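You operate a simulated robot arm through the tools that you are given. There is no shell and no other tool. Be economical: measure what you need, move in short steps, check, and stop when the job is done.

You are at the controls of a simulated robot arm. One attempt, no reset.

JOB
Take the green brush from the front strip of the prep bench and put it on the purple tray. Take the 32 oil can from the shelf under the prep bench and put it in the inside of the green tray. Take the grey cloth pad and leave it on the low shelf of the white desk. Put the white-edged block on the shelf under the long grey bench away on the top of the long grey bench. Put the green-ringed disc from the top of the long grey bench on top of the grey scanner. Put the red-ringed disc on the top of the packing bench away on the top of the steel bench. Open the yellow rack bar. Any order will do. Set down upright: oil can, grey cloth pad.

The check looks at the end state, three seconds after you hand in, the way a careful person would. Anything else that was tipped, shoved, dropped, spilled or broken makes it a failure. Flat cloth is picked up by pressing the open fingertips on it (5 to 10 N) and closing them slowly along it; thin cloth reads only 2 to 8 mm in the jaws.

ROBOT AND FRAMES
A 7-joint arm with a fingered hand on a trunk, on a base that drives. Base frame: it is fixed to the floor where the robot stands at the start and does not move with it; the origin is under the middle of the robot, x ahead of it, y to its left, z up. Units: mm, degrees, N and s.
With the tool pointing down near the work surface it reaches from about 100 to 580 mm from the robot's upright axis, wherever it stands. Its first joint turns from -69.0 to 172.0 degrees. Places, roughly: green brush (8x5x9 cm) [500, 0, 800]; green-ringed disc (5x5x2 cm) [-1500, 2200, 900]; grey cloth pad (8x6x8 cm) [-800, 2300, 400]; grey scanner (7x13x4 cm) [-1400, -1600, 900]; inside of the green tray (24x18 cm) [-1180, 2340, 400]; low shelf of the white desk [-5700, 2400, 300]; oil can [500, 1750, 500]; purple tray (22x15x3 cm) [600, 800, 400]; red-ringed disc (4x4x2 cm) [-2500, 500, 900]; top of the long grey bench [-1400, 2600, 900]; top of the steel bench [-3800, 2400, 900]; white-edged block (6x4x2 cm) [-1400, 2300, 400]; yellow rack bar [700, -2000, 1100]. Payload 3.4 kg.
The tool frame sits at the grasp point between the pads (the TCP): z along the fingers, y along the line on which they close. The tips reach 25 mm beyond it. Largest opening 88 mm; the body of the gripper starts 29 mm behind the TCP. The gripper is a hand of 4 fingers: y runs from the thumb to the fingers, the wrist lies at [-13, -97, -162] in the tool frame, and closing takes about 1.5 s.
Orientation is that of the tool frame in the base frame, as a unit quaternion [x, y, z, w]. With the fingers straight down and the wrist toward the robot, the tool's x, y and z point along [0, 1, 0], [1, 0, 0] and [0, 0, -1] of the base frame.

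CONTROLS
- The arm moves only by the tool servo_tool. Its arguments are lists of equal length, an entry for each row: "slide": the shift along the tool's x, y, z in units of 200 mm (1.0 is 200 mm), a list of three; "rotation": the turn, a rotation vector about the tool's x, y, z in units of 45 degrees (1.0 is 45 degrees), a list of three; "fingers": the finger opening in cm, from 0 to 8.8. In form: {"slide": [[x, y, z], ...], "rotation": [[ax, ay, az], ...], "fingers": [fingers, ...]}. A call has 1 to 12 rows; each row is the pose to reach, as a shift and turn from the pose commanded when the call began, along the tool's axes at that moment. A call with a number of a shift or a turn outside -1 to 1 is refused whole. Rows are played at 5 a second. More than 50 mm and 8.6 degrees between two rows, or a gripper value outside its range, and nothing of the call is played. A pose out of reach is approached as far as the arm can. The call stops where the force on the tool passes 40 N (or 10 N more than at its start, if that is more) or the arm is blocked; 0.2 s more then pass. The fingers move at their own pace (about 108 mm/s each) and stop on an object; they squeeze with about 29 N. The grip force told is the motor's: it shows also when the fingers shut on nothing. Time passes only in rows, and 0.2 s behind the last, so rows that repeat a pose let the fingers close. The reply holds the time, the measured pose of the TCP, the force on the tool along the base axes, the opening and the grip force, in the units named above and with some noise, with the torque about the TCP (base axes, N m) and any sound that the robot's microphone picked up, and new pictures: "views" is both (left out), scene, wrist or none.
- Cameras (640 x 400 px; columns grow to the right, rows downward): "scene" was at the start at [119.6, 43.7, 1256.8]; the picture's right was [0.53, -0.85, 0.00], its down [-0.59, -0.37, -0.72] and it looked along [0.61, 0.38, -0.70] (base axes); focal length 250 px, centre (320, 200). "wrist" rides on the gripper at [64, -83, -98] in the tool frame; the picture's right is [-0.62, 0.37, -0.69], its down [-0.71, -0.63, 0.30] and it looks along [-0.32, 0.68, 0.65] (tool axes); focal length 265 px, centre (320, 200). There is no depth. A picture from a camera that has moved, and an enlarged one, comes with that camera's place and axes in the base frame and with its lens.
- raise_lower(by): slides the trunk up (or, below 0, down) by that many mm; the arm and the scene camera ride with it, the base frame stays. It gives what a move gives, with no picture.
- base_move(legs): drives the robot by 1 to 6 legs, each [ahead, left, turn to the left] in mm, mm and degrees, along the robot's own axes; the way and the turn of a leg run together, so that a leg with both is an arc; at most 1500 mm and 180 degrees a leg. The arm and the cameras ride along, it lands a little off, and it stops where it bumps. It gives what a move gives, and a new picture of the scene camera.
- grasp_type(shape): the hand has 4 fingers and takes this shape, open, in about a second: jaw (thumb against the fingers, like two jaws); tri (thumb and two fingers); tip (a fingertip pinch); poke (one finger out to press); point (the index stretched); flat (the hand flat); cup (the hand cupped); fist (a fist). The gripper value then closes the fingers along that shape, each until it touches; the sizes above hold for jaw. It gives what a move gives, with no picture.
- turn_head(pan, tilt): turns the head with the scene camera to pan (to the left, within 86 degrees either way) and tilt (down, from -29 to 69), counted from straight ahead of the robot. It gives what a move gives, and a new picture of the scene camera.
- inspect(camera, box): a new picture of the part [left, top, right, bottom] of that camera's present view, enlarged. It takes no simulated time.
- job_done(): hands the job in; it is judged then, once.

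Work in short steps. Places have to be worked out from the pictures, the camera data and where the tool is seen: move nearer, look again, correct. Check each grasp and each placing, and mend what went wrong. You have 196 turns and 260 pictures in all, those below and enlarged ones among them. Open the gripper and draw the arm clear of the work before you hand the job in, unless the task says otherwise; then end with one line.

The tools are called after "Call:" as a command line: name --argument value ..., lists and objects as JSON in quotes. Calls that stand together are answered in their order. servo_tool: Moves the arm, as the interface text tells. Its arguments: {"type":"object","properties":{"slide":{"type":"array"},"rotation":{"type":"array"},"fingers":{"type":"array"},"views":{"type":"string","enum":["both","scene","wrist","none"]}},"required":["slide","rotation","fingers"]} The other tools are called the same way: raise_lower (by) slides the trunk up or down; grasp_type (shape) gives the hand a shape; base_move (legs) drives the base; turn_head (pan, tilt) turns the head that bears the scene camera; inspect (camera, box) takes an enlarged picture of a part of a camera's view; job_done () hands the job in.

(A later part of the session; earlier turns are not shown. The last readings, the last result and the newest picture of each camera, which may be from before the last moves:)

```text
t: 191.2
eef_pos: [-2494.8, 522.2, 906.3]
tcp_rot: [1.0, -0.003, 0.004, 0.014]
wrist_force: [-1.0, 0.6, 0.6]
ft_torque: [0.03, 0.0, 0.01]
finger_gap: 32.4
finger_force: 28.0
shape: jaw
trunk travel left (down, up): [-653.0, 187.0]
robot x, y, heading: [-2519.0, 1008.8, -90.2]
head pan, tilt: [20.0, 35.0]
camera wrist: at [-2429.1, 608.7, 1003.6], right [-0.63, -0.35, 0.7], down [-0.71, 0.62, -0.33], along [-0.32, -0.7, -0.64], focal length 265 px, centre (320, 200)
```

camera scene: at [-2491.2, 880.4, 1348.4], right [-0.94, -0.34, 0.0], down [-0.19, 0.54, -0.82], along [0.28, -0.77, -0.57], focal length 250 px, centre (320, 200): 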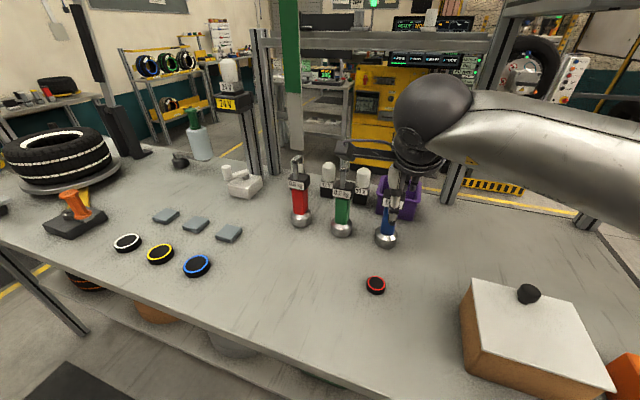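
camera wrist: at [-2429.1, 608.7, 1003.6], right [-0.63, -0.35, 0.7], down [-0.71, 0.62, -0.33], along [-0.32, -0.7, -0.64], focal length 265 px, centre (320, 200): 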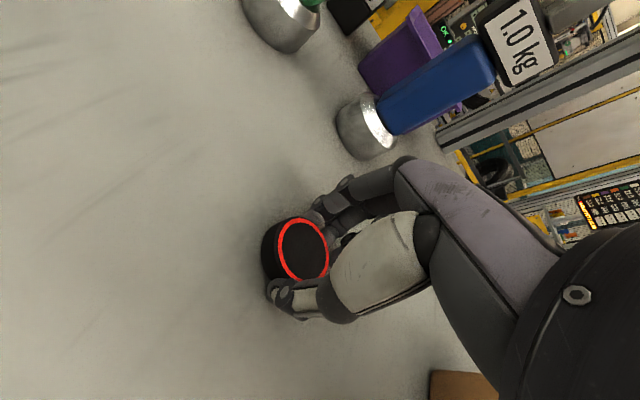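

Gripped. I'll lift 190 mm, back away, and turn towards the steel bench.

Call:
servo_tool --slide '[[0, 0, -0.1], [0, 0, -0.3], [0, 0, -0.5], [0, 0, -0.7], [0, 0, -0.9]]' --rotation '[[0, 0, 0], [0, 0, 0], [0, 0, 0], [0, 0, 0], [0, 0, 0]]' --fingers '[3, 3, 3, 3, 3]' --views "wrist"

Call:
base_move --legs '[[-330, 0, 0], [0, -1290, 0], [0, 0, -180]]'

```text
t: 192.3
eef_pos: [-2493.9, 528.8, 1086.5]
tcp_rot: [1.0, -0.002, 0.003, 0.014]
wrist_force: [-0.5, 0.0, 0.0]
ft_torque: [0.0, -0.01, -0.01]
finger_gap: 31.9
finger_force: 29.8
shape: jaw
trunk travel left (down, up): [-653.0, 187.0]
robot x, y, heading: [-2522.1, 1015.1, -90.2]
head pan, tilt: [20.0, 35.0]
camera wrist: at [-2429.5, 616.1, 1183.8], right [-0.63, -0.35, 0.7], down [-0.71, 0.62, -0.33], along [-0.32, -0.7, -0.64], focal length 265 px, centre (320, 200)
```

wrist: 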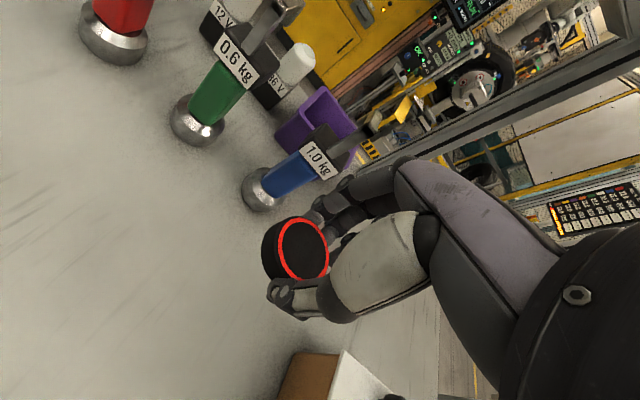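

```text
t: 208.2
eef_pos: [-3842.9, 1812.9, 1087.6]
tcp_rot: [0.014, 1.0, 0.013, -0.004]
wrist_force: [0.3, -0.3, -0.4]
ft_torque: [-0.01, -0.04, -0.03]
finger_gap: 31.3
finger_force: 29.2
shape: jaw
trunk travel left (down, up): [-653.0, 187.0]
robot x, y, heading: [-3825.0, 1327.9, 88.5]
head pan, tilt: [20.0, 35.0]
camera scene: at [-3853.5, 1462.2, 1348.5], right [0.95, 0.32, 0.0], down [0.18, -0.54, -0.82], along [-0.26, 0.78, -0.57], focal length 250 px, centre (320, 200)
```

scene: 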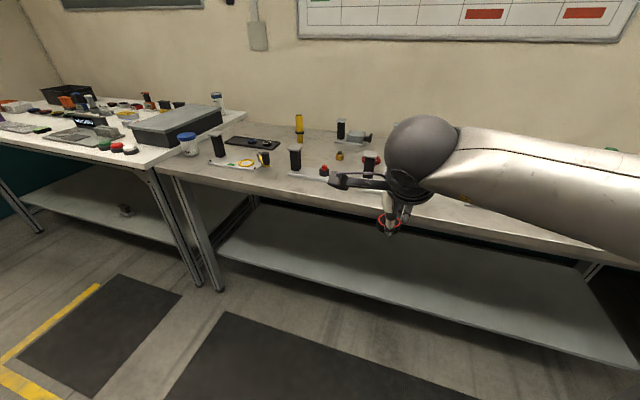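

The steel bench is ahead. I'll look right of the hand for a free spot.

Call:
turn_head --pan -25 --tilt 30

Call:
inspect --camera "wrist" --box '[0, 0, 640, 400]'

```text
t: 209.3
eef_pos: [-3842.8, 1812.8, 1086.6]
tcp_rot: [0.015, 1.0, 0.013, -0.004]
wrist_force: [0.1, 0.0, 0.0]
ft_torque: [0.01, 0.0, 0.0]
finger_gap: 31.2
finger_force: 28.5
shape: jaw
trunk travel left (down, up): [-653.0, 187.0]
robot x, y, heading: [-3826.4, 1325.6, 88.4]
head pan, tilt: [-25.0, 30.0]
camera scene: at [-3785.3, 1459.7, 1356.3], right [0.89, -0.45, 0.0], down [-0.22, -0.45, -0.87], along [0.39, 0.77, -0.5], focal length 250 px, centre (320, 200)
```

scene: 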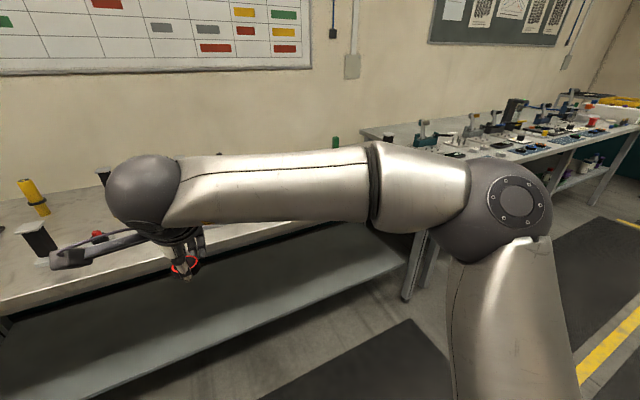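

```text
1.00 times, centred on (320, 200) of wrist (not enlarged: the box is as wide or as high as the picture)
camera zoom: at [-3909.1, 1730.2, 1183.3], right [0.64, 0.33, 0.7], down [0.69, -0.64, -0.33], along [0.34, 0.69, -0.64], focal length 265 px, centre (320, 200)
```

zoom: 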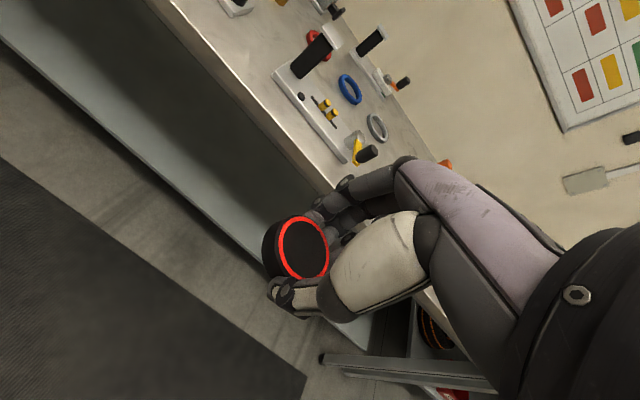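

The bench extends to x≈-2800. I'll strafe right 400 mm and look again for clear surface.

Call:
base_move --legs '[[0, -420, 1.5]]'

Call:
turn_head --pan 30 --tilt 35

Call:
inspect --camera "wrist" --box '[0, 0, 640, 400]'

```text
t: 211.8
eef_pos: [-3441.7, 1805.4, 1087.4]
tcp_rot: [0.005, 1.0, 0.014, -0.004]
wrist_force: [0.4, -0.2, 0.1]
ft_torque: [0.03, 0.03, 0.01]
finger_gap: 31.4
finger_force: 29.0
shape: jaw
trunk travel left (down, up): [-653.0, 187.0]
robot x, y, heading: [-3417.7, 1322.3, 89.6]
head pan, tilt: [-25.0, 30.0]
camera scene: at [-3376.9, 1453.2, 1356.3], right [0.9, -0.43, 0.0], down [-0.22, -0.45, -0.87], along [0.37, 0.78, -0.5], focal length 250 px, centre (320, 200)
```

scene: 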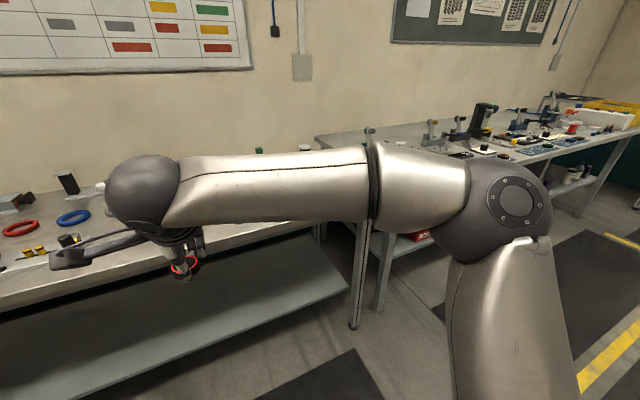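

```text
t: 213.1
eef_pos: [-3443.3, 1806.7, 1086.7]
tcp_rot: [0.005, 1.0, 0.014, -0.004]
wrist_force: [0.3, -0.5, -1.2]
ft_torque: [0.01, -0.01, 0.0]
finger_gap: 31.2
finger_force: 29.3
shape: jaw
trunk travel left (down, up): [-653.0, 187.0]
robot x, y, heading: [-3415.9, 1322.9, 89.6]
head pan, tilt: [30.0, 35.0]
camera scene: at [-3459.7, 1448.2, 1348.5], right [0.87, 0.49, 0.0], down [0.28, -0.5, -0.82], along [-0.4, 0.71, -0.57], focal length 250 px, centre (320, 200)
```

scene: 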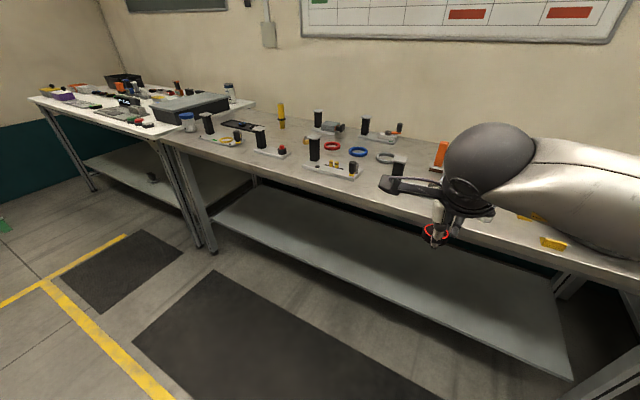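

```text
1.00 times, centred on (320, 200) of wrist (not enlarged: the box is as wide or as high as the picture)
camera zoom: at [-3506.6, 1721.3, 1183.2], right [0.63, 0.34, 0.7], down [0.71, -0.63, -0.33], along [0.33, 0.7, -0.64], focal length 265 px, centre (320, 200)
```

zoom: 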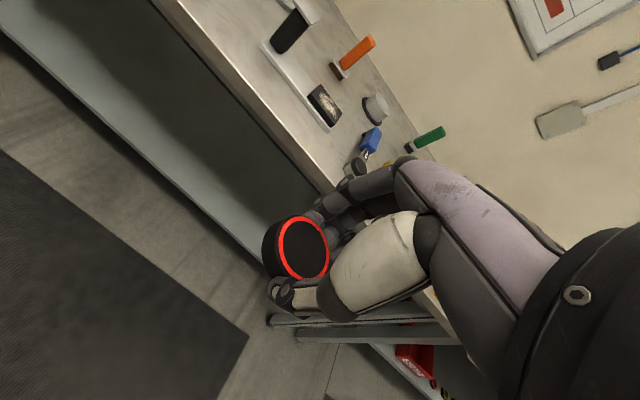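

The front strip right of the plate (x > -3400) is hidden, so I'll strafe 200 mm further right to see it.

Call:
base_move --legs '[[0, -200, 0]]'

Call:
inspect --camera "wrist" --box '[0, 0, 640, 400]'

```text
t: 214.6
eef_pos: [-3244.5, 1804.1, 1084.8]
tcp_rot: [0.002, 1.0, 0.014, -0.005]
wrist_force: [-0.5, -0.2, -0.3]
ft_torque: [0.02, 0.02, -0.03]
finger_gap: 31.4
finger_force: 29.0
shape: jaw
trunk travel left (down, up): [-653.0, 187.0]
robot x, y, heading: [-3217.7, 1321.7, 89.8]
head pan, tilt: [30.0, 35.0]
camera scene: at [-3260.7, 1446.8, 1348.5], right [0.87, 0.5, 0.0], down [0.28, -0.5, -0.82], along [-0.41, 0.71, -0.57], focal length 250 px, centre (320, 200)
```

scene: 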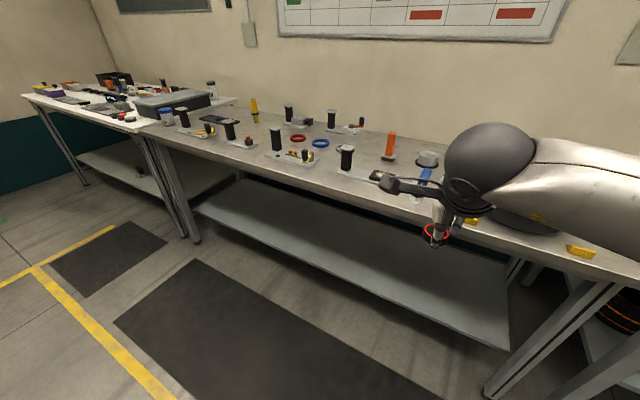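

```text
1.00 times, centred on (320, 200) of wrist (not enlarged: the box is as wide or as high as the picture)
camera zoom: at [-3308.9, 1719.8, 1183.3], right [0.63, 0.35, 0.7], down [0.71, -0.62, -0.33], along [0.32, 0.7, -0.64], focal length 265 px, centre (320, 200)
```

zoom: 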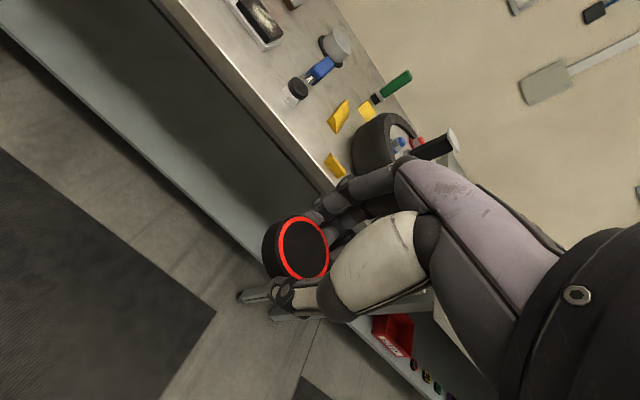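

A clear patch shows between the hammer and the yellow wedges. I'll zoom to measure that area.

Call:
inspect --camera "scene" --box '[340, 120, 500, 220]'

Call:
inspect --camera "wrist" --box '[200, 30, 400, 190]'

```text
4.00 times, centred on (420, 170) of scene
camera zoom: at [-3260.7, 1446.8, 1348.5], right [0.87, 0.5, 0.0], down [0.28, -0.5, -0.82], along [-0.41, 0.71, -0.57], focal length 1000 px, centre (-80, 320)
```

zoom: 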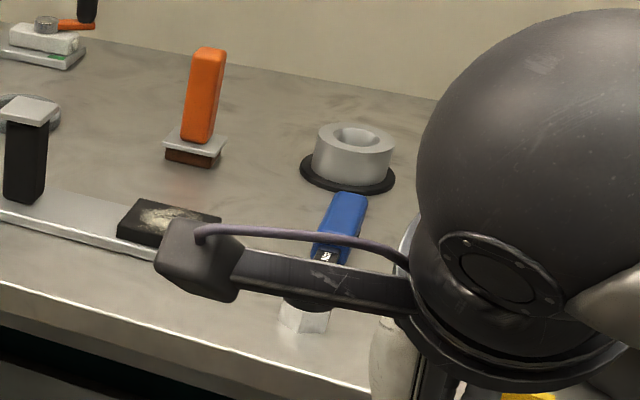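

```text
2.50 times, centred on (300, 110) of wrist
camera zoom: at [-3308.9, 1719.8, 1183.3], right [0.63, 0.35, 0.7], down [0.71, -0.62, -0.33], along [0.32, 0.7, -0.64], focal length 664 px, centre (370, 425)
```

zoom: 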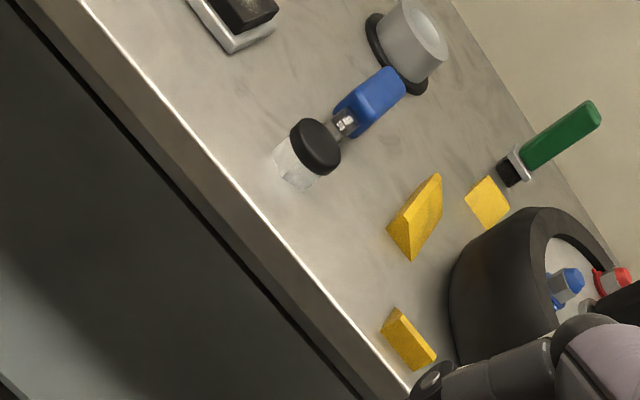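

The free spot is x≈-3235, y≈2165, on the front strip between the mallet and the small wedge. I'll drive the hand above it.

Call:
base_move --legs '[[358, -10, 0]]'

Call:
servo_tool --slide '[[0, 0, 0.2], [0, 0, 0.4], [0, 0, 0.5]]' --rotation '[[0, 0, 0], [0, 0, 0], [0, 0, 0]]' --fingers '[3, 3, 3]' --views "both"

```text
t: 216.9
eef_pos: [-3238.7, 2161.1, 1086.5]
tcp_rot: [0.0, 1.0, 0.014, -0.004]
wrist_force: [-0.7, -0.4, -1.2]
ft_torque: [0.01, 0.0, -0.01]
finger_gap: 31.2
finger_force: 29.8
shape: jaw
trunk travel left (down, up): [-653.0, 187.0]
robot x, y, heading: [-3208.8, 1674.2, 90.0]
head pan, tilt: [30.0, 35.0]
camera scene: at [-3252.2, 1802.5, 1348.4], right [0.87, 0.5, 0.0], down [0.29, -0.5, -0.82], along [-0.41, 0.71, -0.57], focal length 250 px, centre (320, 200)
```

scene: 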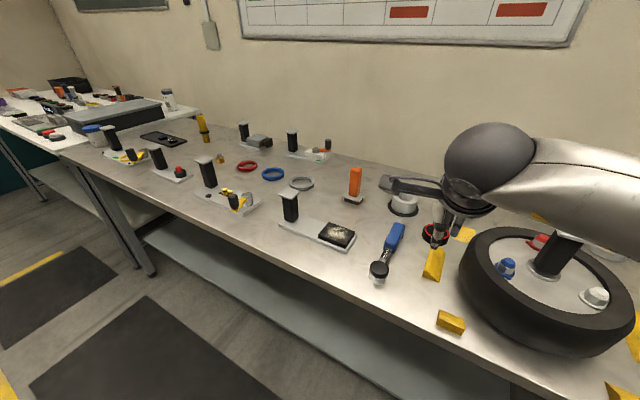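

```text
t: 217.7
eef_pos: [-3240.5, 2163.2, 988.7]
tcp_rot: [0.0, 1.0, 0.015, -0.004]
wrist_force: [1.4, 0.2, 0.4]
ft_torque: [-0.01, 0.01, 0.03]
finger_gap: 31.2
finger_force: 29.3
shape: jaw
trunk travel left (down, up): [-653.0, 187.0]
robot x, y, heading: [-3210.0, 1677.9, 89.9]
head pan, tilt: [30.0, 35.0]
camera scene: at [-3252.1, 1802.1, 1348.5], right [0.87, 0.5, 0.0], down [0.29, -0.5, -0.82], along [-0.41, 0.71, -0.57], focal length 250 px, centre (320, 200)
camera wrist: at [-3302.9, 2078.3, 1085.1], right [0.63, 0.35, 0.7], down [0.71, -0.62, -0.33], along [0.32, 0.7, -0.64], focal length 265 px, centre (320, 200)
```

scene: 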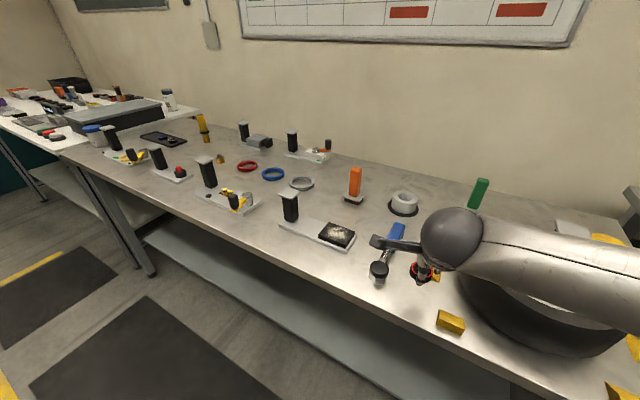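
wrist: 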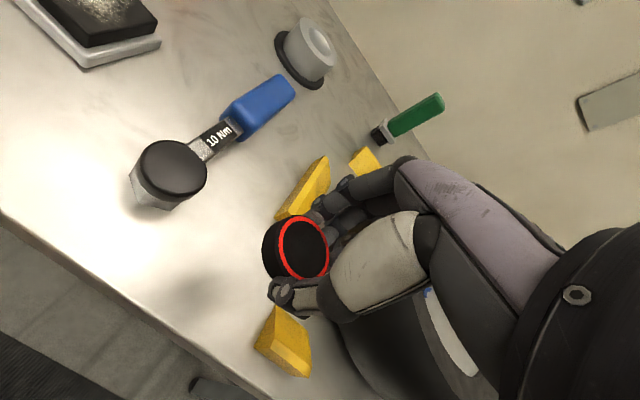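

The landing spot projects to clear surface between the wrench, the big wedge and the small wedge. I'll lower further, then in fine steps.

Call:
servo_tool --slide '[[0, 0, 0.15], [0, 0, 0.25], [0, 0, 0.275], [0, 0, 0.3], [0, 0, 0.325], [0, 0, 0.35]]' --rotation '[[0, 0, 0], [0, 0, 0], [0, 0, 0], [0, 0, 0], [0, 0, 0], [0, 0, 0]]' --fingers '[3, 3, 3, 3, 3, 3]' --views "wrist"

```text
t: 219.1
eef_pos: [-3238.5, 2164.6, 915.7]
tcp_rot: [0.0, 1.0, 0.014, -0.004]
wrist_force: [-0.3, -0.4, 1.0]
ft_torque: [0.0, -0.01, -0.01]
finger_gap: 31.4
finger_force: 28.5
shape: jaw
trunk travel left (down, up): [-653.0, 187.0]
robot x, y, heading: [-3208.7, 1675.6, 90.1]
head pan, tilt: [30.0, 35.0]
camera wrist: at [-3302.5, 2079.9, 1013.2], right [0.63, 0.35, 0.7], down [0.71, -0.62, -0.33], along [0.32, 0.7, -0.64], focal length 265 px, centre (320, 200)
```

wrist: 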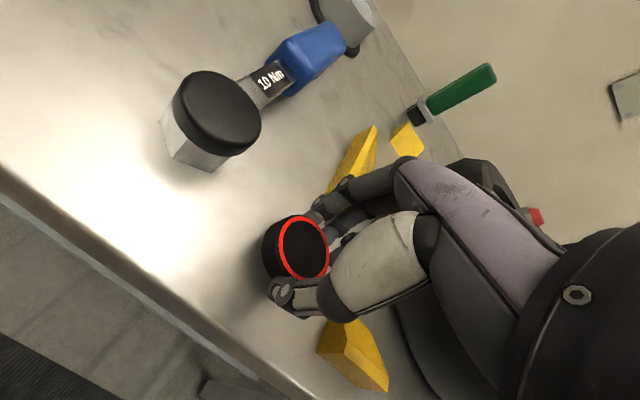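

Call:
servo_tool --slide '[[0, 0, 0.015], [0, 0, 0.03], [0, 0, 0.045], [0, 0, 0.055], [0, 0, 0.065]]' --rotation '[[0, 0, 0], [0, 0, 0], [0, 0, 0], [0, 0, 0], [0, 0, 0]]' --fingers '[3, 3, 3, 3, 3]' --views "none"

```text
t: 220.3
eef_pos: [-3239.7, 2163.3, 907.1]
tcp_rot: [0.0, 1.0, 0.017, -0.006]
wrist_force: [1.2, -0.3, 18.1]
ft_torque: [-0.49, 0.05, -0.02]
finger_gap: 31.1
finger_force: 28.9
shape: jaw
trunk travel left (down, up): [-653.0, 187.0]
robot x, y, heading: [-3210.3, 1676.4, 90.2]
head pan, tilt: [30.0, 35.0]
```

Contact at z≈907, so it's on the bench. I'll ease up, open moderately and rise.

Call:
servo_tool --slide '[[0, 0, -0.012], [0, 0, -0.012], [0, 0, -0.012], [0, 0, -0.015], [0, 0, -0.1], [0, 0, -0.3], [0, 0, -0.5]]' --rotation '[[0, 0, 0], [0, 0, 0], [0, 0, 0], [0, 0, 0], [0, 0, 0], [0, 0, 0], [0, 0, 0]]' --fingers '[4, 5, 5.8, 6, 6, 6, 6]' --views "both"

```text
t: 221.9
eef_pos: [-3239.1, 2160.5, 1003.6]
tcp_rot: [-0.001, 1.0, 0.014, -0.003]
wrist_force: [-0.7, 0.3, 0.0]
ft_torque: [0.02, -0.02, -0.01]
finger_gap: 59.6
finger_force: 0.0
shape: jaw
trunk travel left (down, up): [-653.0, 187.0]
robot x, y, heading: [-3208.9, 1675.1, 90.1]
head pan, tilt: [30.0, 35.0]
camera scene: at [-3252.2, 1801.4, 1348.5], right [0.87, 0.5, 0.0], down [0.29, -0.5, -0.82], along [-0.41, 0.71, -0.57], focal length 250 px, centre (320, 200)
camera wrist: at [-3303.8, 2075.7, 1099.8], right [0.62, 0.35, 0.7], down [0.71, -0.62, -0.33], along [0.32, 0.7, -0.64], focal length 265 px, centre (320, 200)
```

scene: 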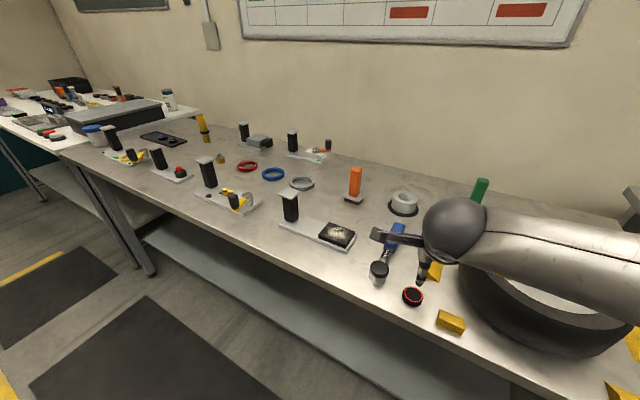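
wrist: 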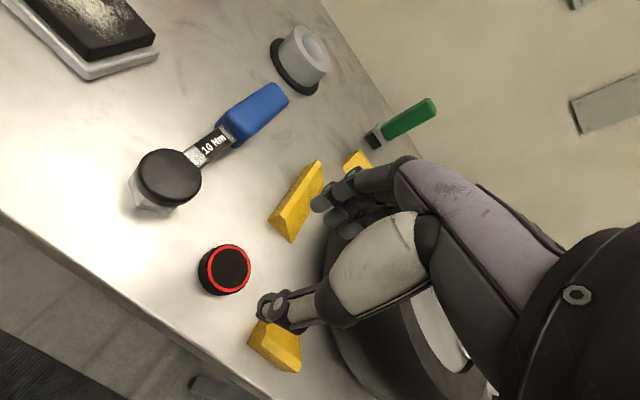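

The red disc sits flat on the steel bench. I'll back off and strafe to the long grey bench to survey its top.

Call:
base_move --legs '[[-330, 0, 0], [0, -1500, 0], [0, -400, 0]]'

Call:
inspect --camera "wrist" --box '[0, 0, 640, 400]'

```text
t: 233.2
eef_pos: [-1345.8, 1868.6, 1003.5]
tcp_rot: [-0.012, 1.0, 0.013, -0.005]
wrist_force: [-0.3, 0.5, -0.9]
ft_torque: [0.0, 0.03, 0.03]
finger_gap: 59.7
finger_force: 0.0
shape: jaw
trunk travel left (down, up): [-653.0, 187.0]
robot x, y, heading: [-1304.0, 1383.0, 91.6]
head pan, tilt: [30.0, 35.0]
camera scene: at [-1348.7, 1508.7, 1348.5], right [0.85, 0.52, 0.0], down [0.3, -0.49, -0.82], along [-0.43, 0.7, -0.57], focal length 250 px, centre (320, 200)
```

scene: 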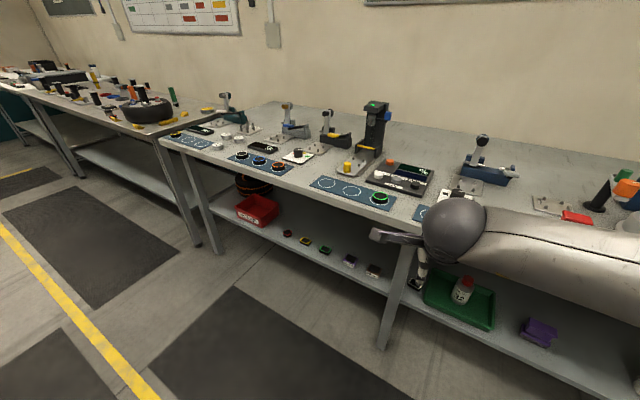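

```text
1.00 times, centred on (320, 200) of wrist (not enlarged: the box is as wide or as high as the picture)
camera zoom: at [-1407.2, 1781.7, 1099.5], right [0.62, 0.36, 0.7], down [0.73, -0.6, -0.33], along [0.3, 0.71, -0.64], focal length 265 px, centre (320, 200)
```

zoom: 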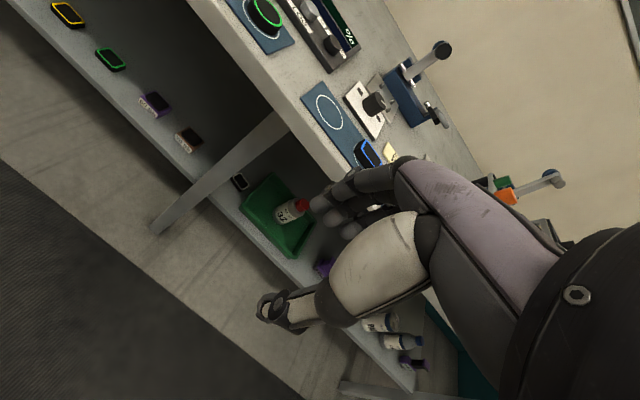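

Call:
inspect --camera "scene" --box '[280, 110, 480, 230]'

Call:
turn_head --pan -20 --tilt 35

```text
3.20 times, centred on (380, 170) of scene
camera zoom: at [-1348.7, 1508.7, 1348.5], right [0.85, 0.52, 0.0], down [0.3, -0.49, -0.82], along [-0.43, 0.7, -0.57], focal length 800 px, centre (128, 296)
```

zoom: 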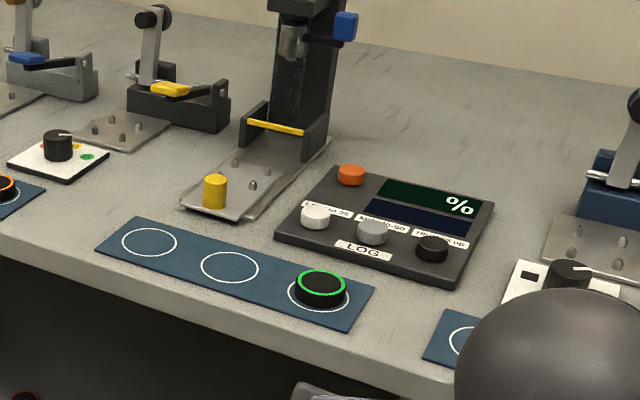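

```text
t: 234.4
eef_pos: [-1345.0, 1869.3, 1001.5]
tcp_rot: [-0.013, 1.0, 0.014, -0.004]
wrist_force: [-0.6, 0.5, -0.2]
ft_torque: [-0.03, -0.04, 0.0]
finger_gap: 59.7
finger_force: 0.2
shape: jaw
trunk travel left (down, up): [-653.0, 187.0]
robot x, y, heading: [-1299.6, 1386.4, 91.5]
head pan, tilt: [-20.0, 35.0]
camera scene: at [-1275.5, 1517.2, 1348.5], right [0.95, -0.32, 0.0], down [-0.18, -0.54, -0.82], along [0.26, 0.78, -0.57], focal length 250 px, centre (320, 200)
```

scene: 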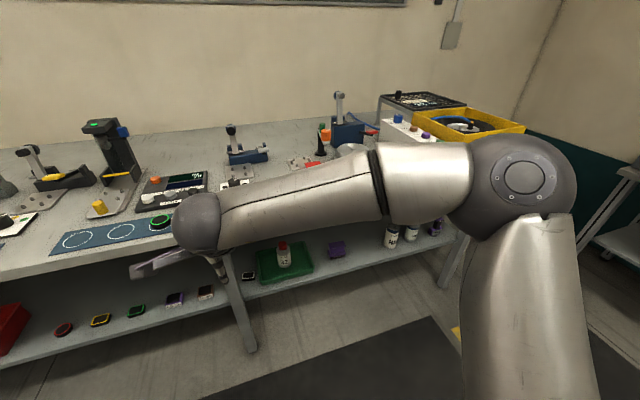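

Green disc is at about (-1533, 2178) on the blue mat. First the white-edged block, by a new route: hand squared, wrist kept right of the leg, gripping from slightly behind. I'll set the arm high in its frame and lower the trunk.

Call:
servo_tool --slide '[[0, 0, -0.2], [0, 0, -0.4], [0, 0, -0.6], [0, 0.05, -0.74]]' --rotation '[[0, 0, 0], [0, 0, 0], [0, 0, 0], [0, 0, 0]]' --fingers '[8.8, 8.8, 8.8, 8.8]' --views "none"

Call:
raise_lower --by -400

Call:
raise_lower --by -168

Call:
base_move --legs '[[0, -75, -1.5], [180, 0, 0]]'

Call:
inspect --camera "wrist" --box '[0, 0, 640, 400]'

```text
t: 235.4
eef_pos: [-1344.6, 1874.5, 1152.0]
tcp_rot: [-0.012, 1.0, 0.013, -0.004]
wrist_force: [0.6, 0.0, 0.0]
ft_torque: [-0.01, 0.02, 0.01]
finger_gap: 87.8
finger_force: 0.1
shape: jaw
trunk travel left (down, up): [-653.0, 187.0]
robot x, y, heading: [-1302.2, 1384.1, 91.3]
head pan, tilt: [-20.0, 35.0]
```

```text
t: 239.2
eef_pos: [-1344.1, 1873.9, 751.1]
tcp_rot: [-0.012, 1.0, 0.013, -0.004]
wrist_force: [0.4, -0.6, 0.4]
ft_torque: [0.02, -0.02, 0.01]
finger_gap: 87.7
finger_force: 0.1
shape: jaw
trunk travel left (down, up): [-253.0, 587.0]
robot x, y, heading: [-1302.1, 1380.2, 91.5]
head pan, tilt: [-20.0, 35.0]
```

```text
t: 241.2
eef_pos: [-1344.4, 1874.1, 581.2]
tcp_rot: [-0.013, 1.0, 0.014, -0.004]
wrist_force: [0.8, 0.3, -0.7]
ft_torque: [0.04, -0.01, 0.01]
finger_gap: 87.7
finger_force: 0.1
shape: jaw
trunk travel left (down, up): [-85.0, 755.0]
robot x, y, heading: [-1301.3, 1385.2, 91.3]
head pan, tilt: [-20.0, 35.0]
```

```text
t: 243.3
eef_pos: [-1258.6, 2053.3, 582.3]
tcp_rot: [0.0, 1.0, 0.014, -0.003]
wrist_force: [-1.8, -0.3, -0.1]
ft_torque: [0.03, -0.06, 0.03]
finger_gap: 87.6
finger_force: 0.0
shape: jaw
trunk travel left (down, up): [-85.0, 755.0]
robot x, y, heading: [-1228.7, 1557.2, 90.0]
head pan, tilt: [-20.0, 35.0]
camera scene: at [-1197.9, 1694.0, 780.5], right [0.94, -0.34, 0.0], down [-0.2, -0.54, -0.82], along [0.28, 0.77, -0.57], focal length 250 px, centre (320, 200)
```

scene: 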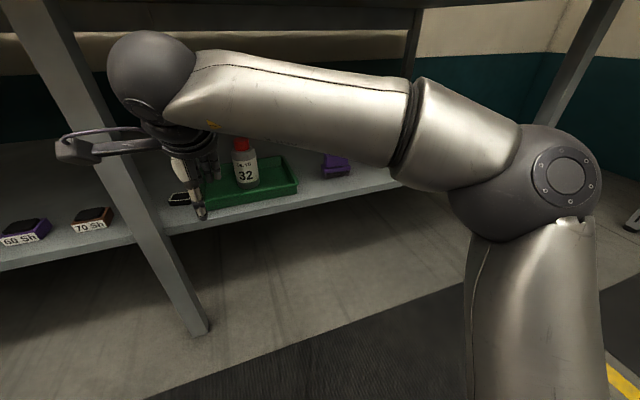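

```text
1.00 times, centred on (320, 200) of wrist (not enlarged: the box is as wide or as high as the picture)
camera zoom: at [-1321.4, 1967.2, 680.1], right [0.63, 0.35, 0.7], down [0.71, -0.62, -0.33], along [0.32, 0.7, -0.64], focal length 265 px, centre (320, 200)
```

zoom: 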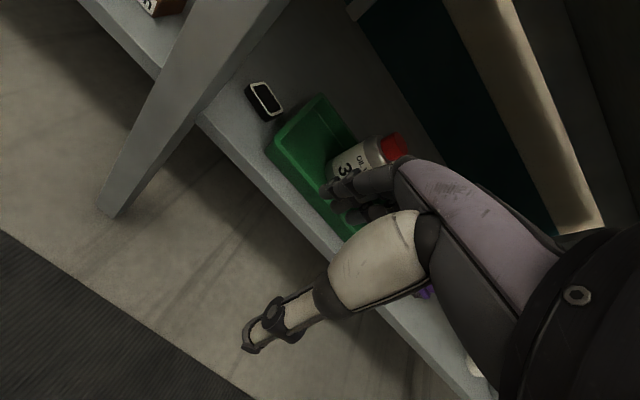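

The bracket clears the leg by about 40 mm at this x. I'll drive straight in 285 mm.

Call:
base_move --legs '[[283, 0, 0]]'

Call:
inspect --camera "wrist" --box '[0, 0, 640, 400]'

```text
t: 245.2
eef_pos: [-1260.4, 2335.1, 583.0]
tcp_rot: [-0.002, 1.0, 0.014, -0.004]
wrist_force: [-0.8, 0.3, 0.5]
ft_torque: [0.01, -0.04, -0.01]
finger_gap: 87.8
finger_force: 0.2
shape: jaw
trunk travel left (down, up): [-85.0, 755.0]
robot x, y, heading: [-1229.4, 1839.4, 90.2]
head pan, tilt: [-20.0, 35.0]
camera scene: at [-1199.7, 1976.9, 780.5], right [0.94, -0.34, 0.0], down [-0.19, -0.54, -0.82], along [0.28, 0.77, -0.57], focal length 250 px, centre (320, 200)
```

scene: 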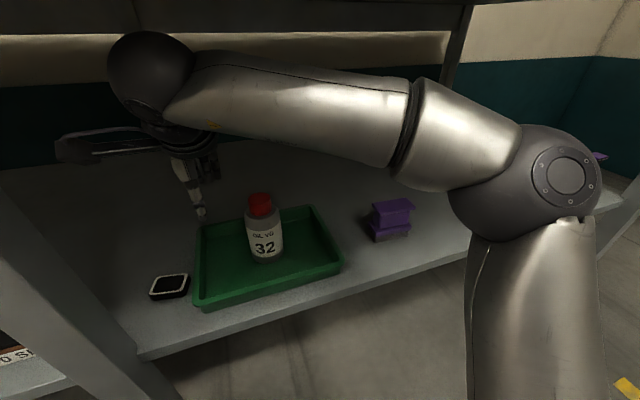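

```text
1.00 times, centred on (320, 200) of wrist (not enlarged: the box is as wide or as high as the picture)
camera zoom: at [-1324.5, 2249.4, 680.1], right [0.62, 0.35, 0.7], down [0.72, -0.62, -0.33], along [0.32, 0.7, -0.64], focal length 265 px, centre (320, 200)
```

zoom: 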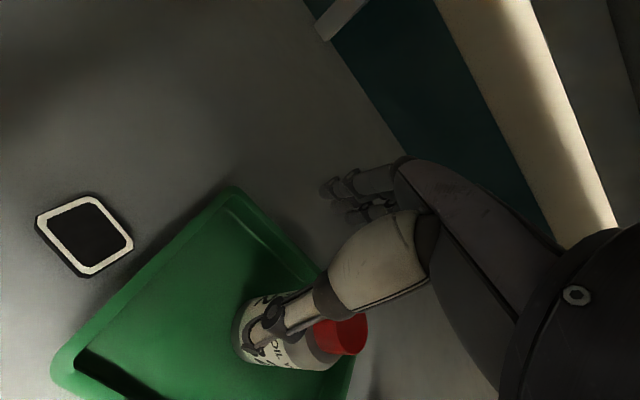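

Block centre is (-1351, 2314). Moving left 87 mm keeps the wrist and bracket clear of the leg (right face ≈-1386, back ≈2221). I'll strafe the base.

Call:
base_move --legs '[[-2, 87, 0]]'

Call:
inspect --camera "wrist" --box '[0, 0, 640, 400]'

```text
t: 246.4
eef_pos: [-1336.6, 2338.0, 581.5]
tcp_rot: [0.005, 1.0, 0.013, -0.005]
wrist_force: [-1.4, 7.2, -1.7]
ft_torque: [-0.6, -0.29, -0.65]
finger_gap: 87.6
finger_force: 0.0
shape: jaw
trunk travel left (down, up): [-85.0, 755.0]
robot x, y, heading: [-1304.8, 1838.4, 90.3]
head pan, tilt: [-20.0, 35.0]
stopped in leg 1: the force on the tool passed its limit at 83 N (the readings are from after the stop); the commanded pose is now the measured one
camera scene: at [-1278.6, 1976.3, 780.4], right [0.94, -0.34, 0.0], down [-0.19, -0.54, -0.82], along [0.28, 0.77, -0.57], focal length 250 px, centre (320, 200)
```

scene: 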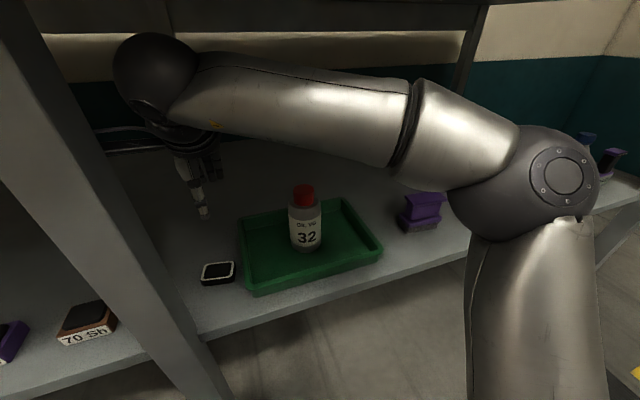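

```text
1.00 times, centred on (320, 200) of wrist (not enlarged: the box is as wide or as high as the picture)
camera zoom: at [-1401.3, 2253.2, 678.6], right [0.63, 0.34, 0.7], down [0.71, -0.63, -0.33], along [0.32, 0.7, -0.64], focal length 265 px, centre (320, 200)
```

zoom: 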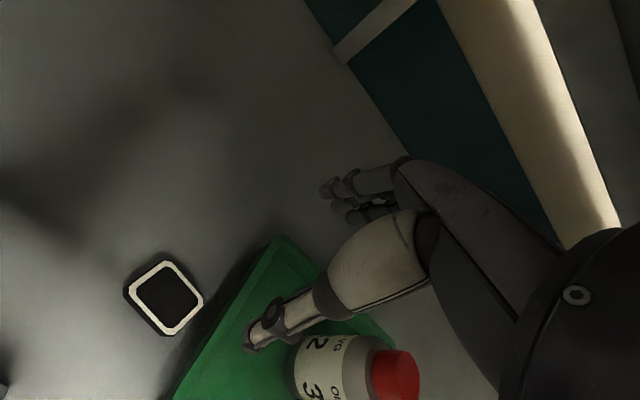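

The bracket touched the leg. New plan: move right, yaw the hand 30° counter-clockwise with fingers closed, which keeps the bracket clear of the leg. Then I'll nudge the block back and left, away from leg and tray, before gripping it.

Call:
base_move --legs '[[0, -45, 0]]'

Call:
servo_tool --slide '[[0, 0, 0], [0, -0.1, 0], [0, -0.2, 0], [0, -0.3, 0], [0, -0.35, 0]]' --rotation '[[0, 0, -0.14], [0, 0, -0.28], [0, 0, -0.42], [0, 0, -0.56], [0, 0, -0.667]]' --fingers '[4, 0.5, 0.5, 0.5, 0.5]' --views "both"

```text
t: 247.3
eef_pos: [-1292.4, 2336.9, 582.6]
tcp_rot: [0.004, 1.0, 0.013, -0.005]
wrist_force: [-0.5, 0.0, -0.4]
ft_torque: [-0.01, -0.01, -0.01]
finger_gap: 87.8
finger_force: 0.1
shape: jaw
trunk travel left (down, up): [-85.0, 755.0]
robot x, y, heading: [-1262.2, 1839.5, 90.5]
head pan, tilt: [-20.0, 35.0]
camera scene: at [-1232.9, 1975.7, 780.5], right [0.94, -0.34, 0.0], down [-0.19, -0.54, -0.82], along [0.28, 0.77, -0.57], focal length 250 px, centre (320, 200)
```

scene: 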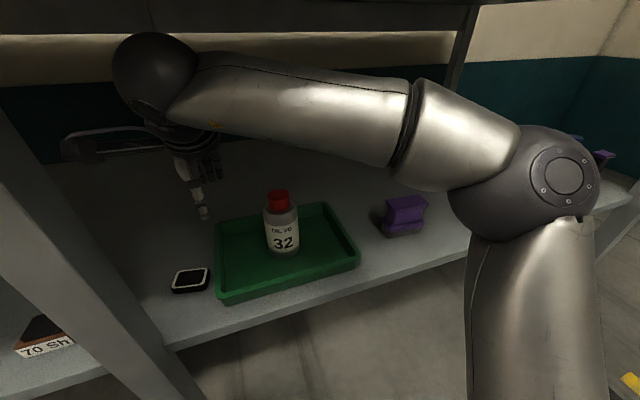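

```text
t: 248.5
eef_pos: [-1293.2, 2265.8, 580.0]
tcp_rot: [-0.256, 0.967, 0.015, -0.001]
wrist_force: [0.3, -0.3, 0.8]
ft_torque: [0.02, -0.02, -0.04]
finger_gap: 5.0
finger_force: 0.0
shape: jaw
trunk travel left (down, up): [-85.0, 755.0]
robot x, y, heading: [-1260.1, 1844.4, 90.3]
head pan, tilt: [-20.0, 35.0]
camera scene: at [-1232.9, 1975.7, 780.5], right [0.94, -0.34, 0.0], down [-0.19, -0.54, -0.82], along [0.28, 0.77, -0.57], focal length 250 px, centre (320, 200)
camera wrist: at [-1306.5, 2159.9, 676.3], right [0.36, 0.61, 0.71], down [0.93, -0.19, -0.32], along [-0.06, 0.77, -0.63], focal length 265 px, centre (320, 200)
```

scene: 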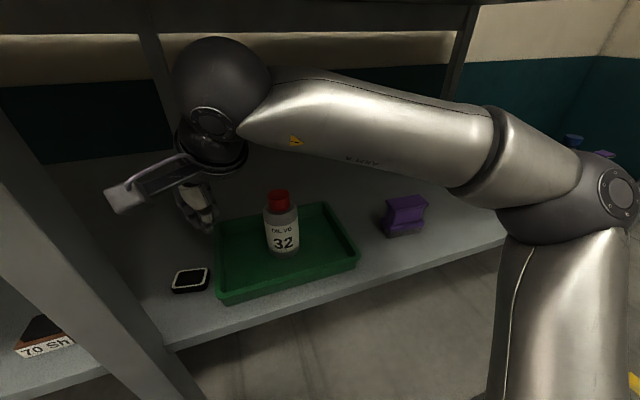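
wrist: 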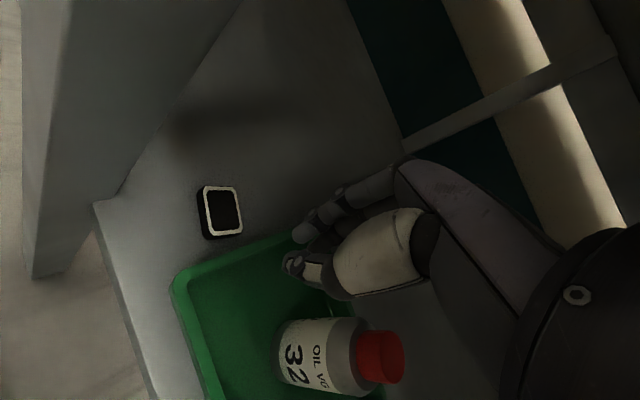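

Clear picture: block centre is (-1350, 2313), rotated about -14°. I'll position the closed hand in front of it at (-1340, 2249) and descend partway.

Call:
servo_tool --slide '[[0.12, 0.02, 0], [0.246, 0.043, 0], [0.246, 0.043, 0.2], [0.246, 0.043, 0.4], [0.246, 0.043, 0.55]]' --rotation '[[0, 0, 0], [0, 0, 0], [0, 0, 0], [0, 0, 0], [0, 0, 0]]' --fingers '[0, 0, 0, 0, 0]' --views "both"

```text
t: 249.7
eef_pos: [-1339.9, 2253.4, 469.6]
tcp_rot: [-0.255, 0.967, 0.015, -0.003]
wrist_force: [-0.9, -0.8, -0.3]
ft_torque: [-0.02, 0.05, -0.01]
finger_gap: 0.0
finger_force: 28.9
shape: jaw
trunk travel left (down, up): [-85.0, 755.0]
robot x, y, heading: [-1264.8, 1838.9, 90.3]
head pan, tilt: [-20.0, 35.0]
camera scene: at [-1232.9, 1975.6, 780.6], right [0.94, -0.34, 0.0], down [-0.19, -0.54, -0.82], along [0.28, 0.77, -0.57], focal length 250 px, centre (320, 200)
camera wrist: at [-1354.3, 2147.5, 565.7], right [0.37, 0.61, 0.71], down [0.93, -0.19, -0.32], along [-0.06, 0.77, -0.63], focal length 265 px, centre (320, 200)
```

scene: 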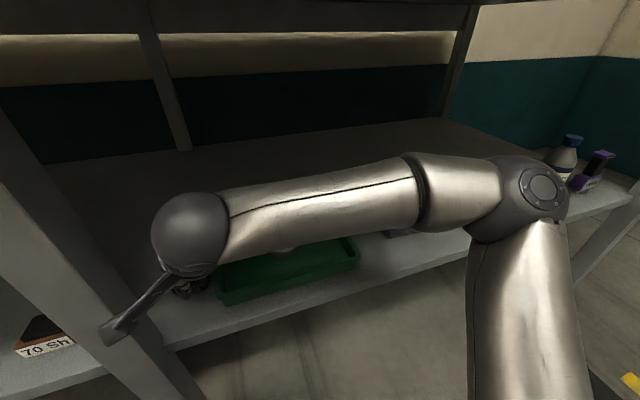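
wrist: 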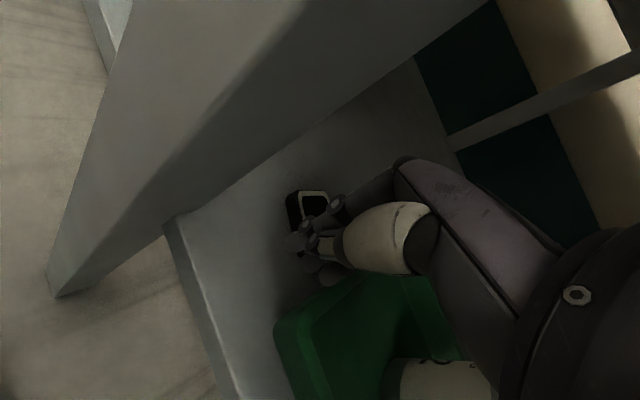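

The hand is in front of the block and clear of tray and leg. I'll descend to z≈440, then push along the hand's forward axis.

Call:
servo_tool --slide '[[0, 0, 0.07], [0, 0, 0.14], [0, 0.1, 0.14], [0, 0.2, 0.14], [0, 0.3, 0.14]]' --rotation '[[0, 0, 0], [0, 0, 0], [0, 0, 0], [0, 0, 0], [0, 0, 0]]' --fingers '[0, 0, 0, 0, 0]' --views "wrist"

```text
t: 250.8
eef_pos: [-1364.8, 2295.5, 442.9]
tcp_rot: [-0.264, 0.964, 0.016, 0.002]
wrist_force: [12.9, -6.0, 4.4]
ft_torque: [0.2, 1.32, 1.51]
finger_gap: 0.0
finger_force: 28.7
shape: jaw
trunk travel left (down, up): [-85.0, 755.0]
robot x, y, heading: [-1264.1, 1839.6, 90.4]
head pan, tilt: [-20.0, 35.0]
stopped in row 5: the force on the tool passed its limit at 59 N (the readings are from after the stop); the commanded pose is now the measured one
camera wrist: at [-1377.6, 2188.5, 539.5], right [0.35, 0.61, 0.71], down [0.93, -0.17, -0.31], along [-0.07, 0.77, -0.63], focal length 265 px, centre (320, 200)
```

wrist: 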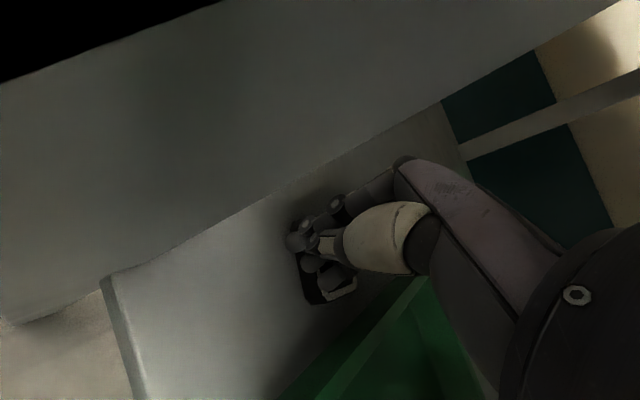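

The bracket met the leg again. I'll back off to the right, rise, and look at the block.

Call:
servo_tool --slide '[[-0.05, -0.1, 0], [-0.05, -0.1, -0.2], [-0.1, -0.1, -0.4], [-0.15, -0.1, -0.6]]' --rotation '[[0, 0, 0], [0, 0, 0], [0, 0, 0], [0, 0, 0]]' --fingers '[0, 0, 0, 0]' --views "both"

```text
t: 251.8
eef_pos: [-1328.7, 2291.7, 561.1]
tcp_rot: [-0.263, 0.965, 0.013, 0.002]
wrist_force: [-0.1, 0.0, 0.3]
ft_torque: [-0.03, -0.02, -0.01]
finger_gap: 0.0
finger_force: 29.0
shape: jaw
trunk travel left (down, up): [-85.0, 755.0]
robot x, y, heading: [-1264.4, 1845.7, 90.2]
head pan, tilt: [-20.0, 35.0]
camera scene: at [-1232.7, 1975.6, 780.5], right [0.94, -0.34, 0.0], down [-0.19, -0.54, -0.82], along [0.28, 0.77, -0.57], focal length 250 px, centre (320, 200)
camera wrist: at [-1342.6, 2185.3, 657.5], right [0.35, 0.61, 0.71], down [0.93, -0.17, -0.31], along [-0.07, 0.77, -0.63], focal length 265 px, centre (320, 200)
```

scene: 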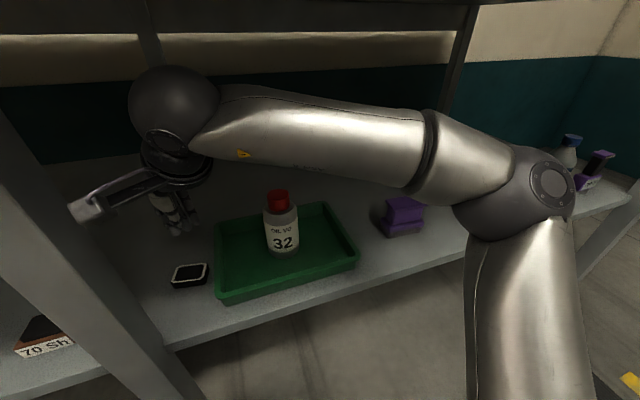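
wrist: 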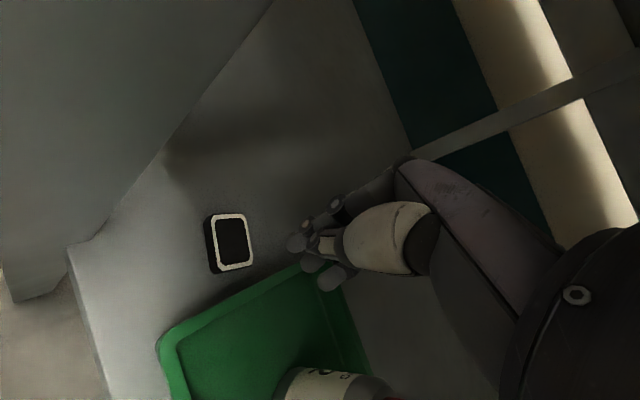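

The block moved back about 12 mm, now at (-1353, 2325). I'll repeat the push straight along +y, keeping x at -1342 so the bracket stays off the leg.

Call:
servo_tool --slide '[[0.117, -0.07, 0], [0.117, -0.07, 0.2], [0.117, -0.07, 0.4], [0.117, -0.07, 0.6], [0.066, 0.016, 0.6], [0.015, 0.102, 0.6], [-0.035, 0.189, 0.6], [-0.086, 0.275, 0.6]]' --rotation '[[0, 0, 0], [0, 0, 0], [0, 0, 0], [0, 0, 0], [0, 0, 0], [0, 0, 0], [0, 0, 0], [0, 0, 0]]' --fingers '[0, 0, 0, 0, 0, 0, 0, 0]' --views "wrist"

```text
t: 253.6
eef_pos: [-1344.3, 2348.9, 444.2]
tcp_rot: [-0.264, 0.965, 0.015, 0.004]
wrist_force: [-0.3, -0.8, 0.5]
ft_torque: [0.02, 0.01, 0.01]
finger_gap: 0.0
finger_force: 28.8
shape: jaw
trunk travel left (down, up): [-85.0, 755.0]
robot x, y, heading: [-1257.4, 1840.1, 90.6]
head pan, tilt: [-20.0, 35.0]
camera wrist: at [-1356.1, 2243.4, 540.2], right [0.35, 0.61, 0.71], down [0.93, -0.17, -0.31], along [-0.07, 0.77, -0.63], focal length 265 px, centre (320, 200)
```

wrist: 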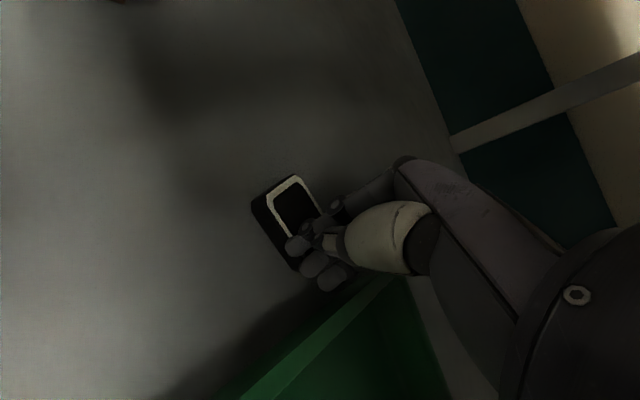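

The block is behind the leg line now. One more 25 mm push along the hand's forward axis, then I'll rise and look.

Call:
servo_tool --slide '[[0, 0.06, 0], [0, 0.125, 0], [0, 0.08, 0], [0, 0.0, -0.15], [0, 0.0, -0.35], [0, 0, -0.55]]' --rotation '[[0, 0, 0], [0, 0, 0], [0, 0, 0], [0, 0, 0], [0, 0, 0], [0, 0, 0]]' --fingers '[0, 0, 0, 0, 4, 8.8]' --views "wrist"

```text
t: 255.0
eef_pos: [-1342.7, 2347.2, 555.2]
tcp_rot: [-0.263, 0.965, 0.013, 0.003]
wrist_force: [-0.1, 0.2, 0.2]
ft_torque: [0.01, 0.03, -0.01]
finger_gap: 16.9
finger_force: 0.1
shape: jaw
trunk travel left (down, up): [-85.0, 755.0]
robot x, y, heading: [-1261.9, 1836.9, 90.1]
head pan, tilt: [-20.0, 35.0]
camera wrist: at [-1356.1, 2240.8, 650.4], right [0.35, 0.61, 0.71], down [0.93, -0.17, -0.31], along [-0.07, 0.77, -0.63], focal length 265 px, centre (320, 200)
```

wrist: 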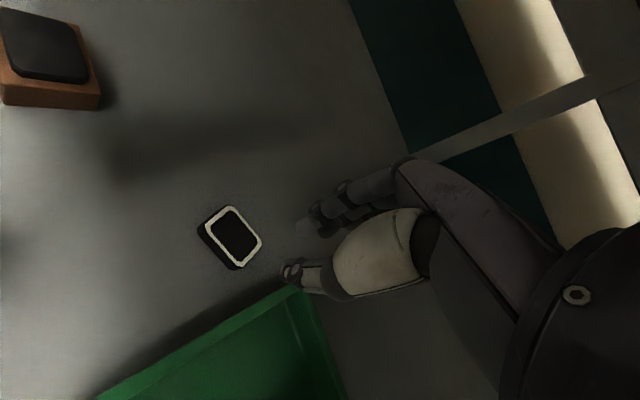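

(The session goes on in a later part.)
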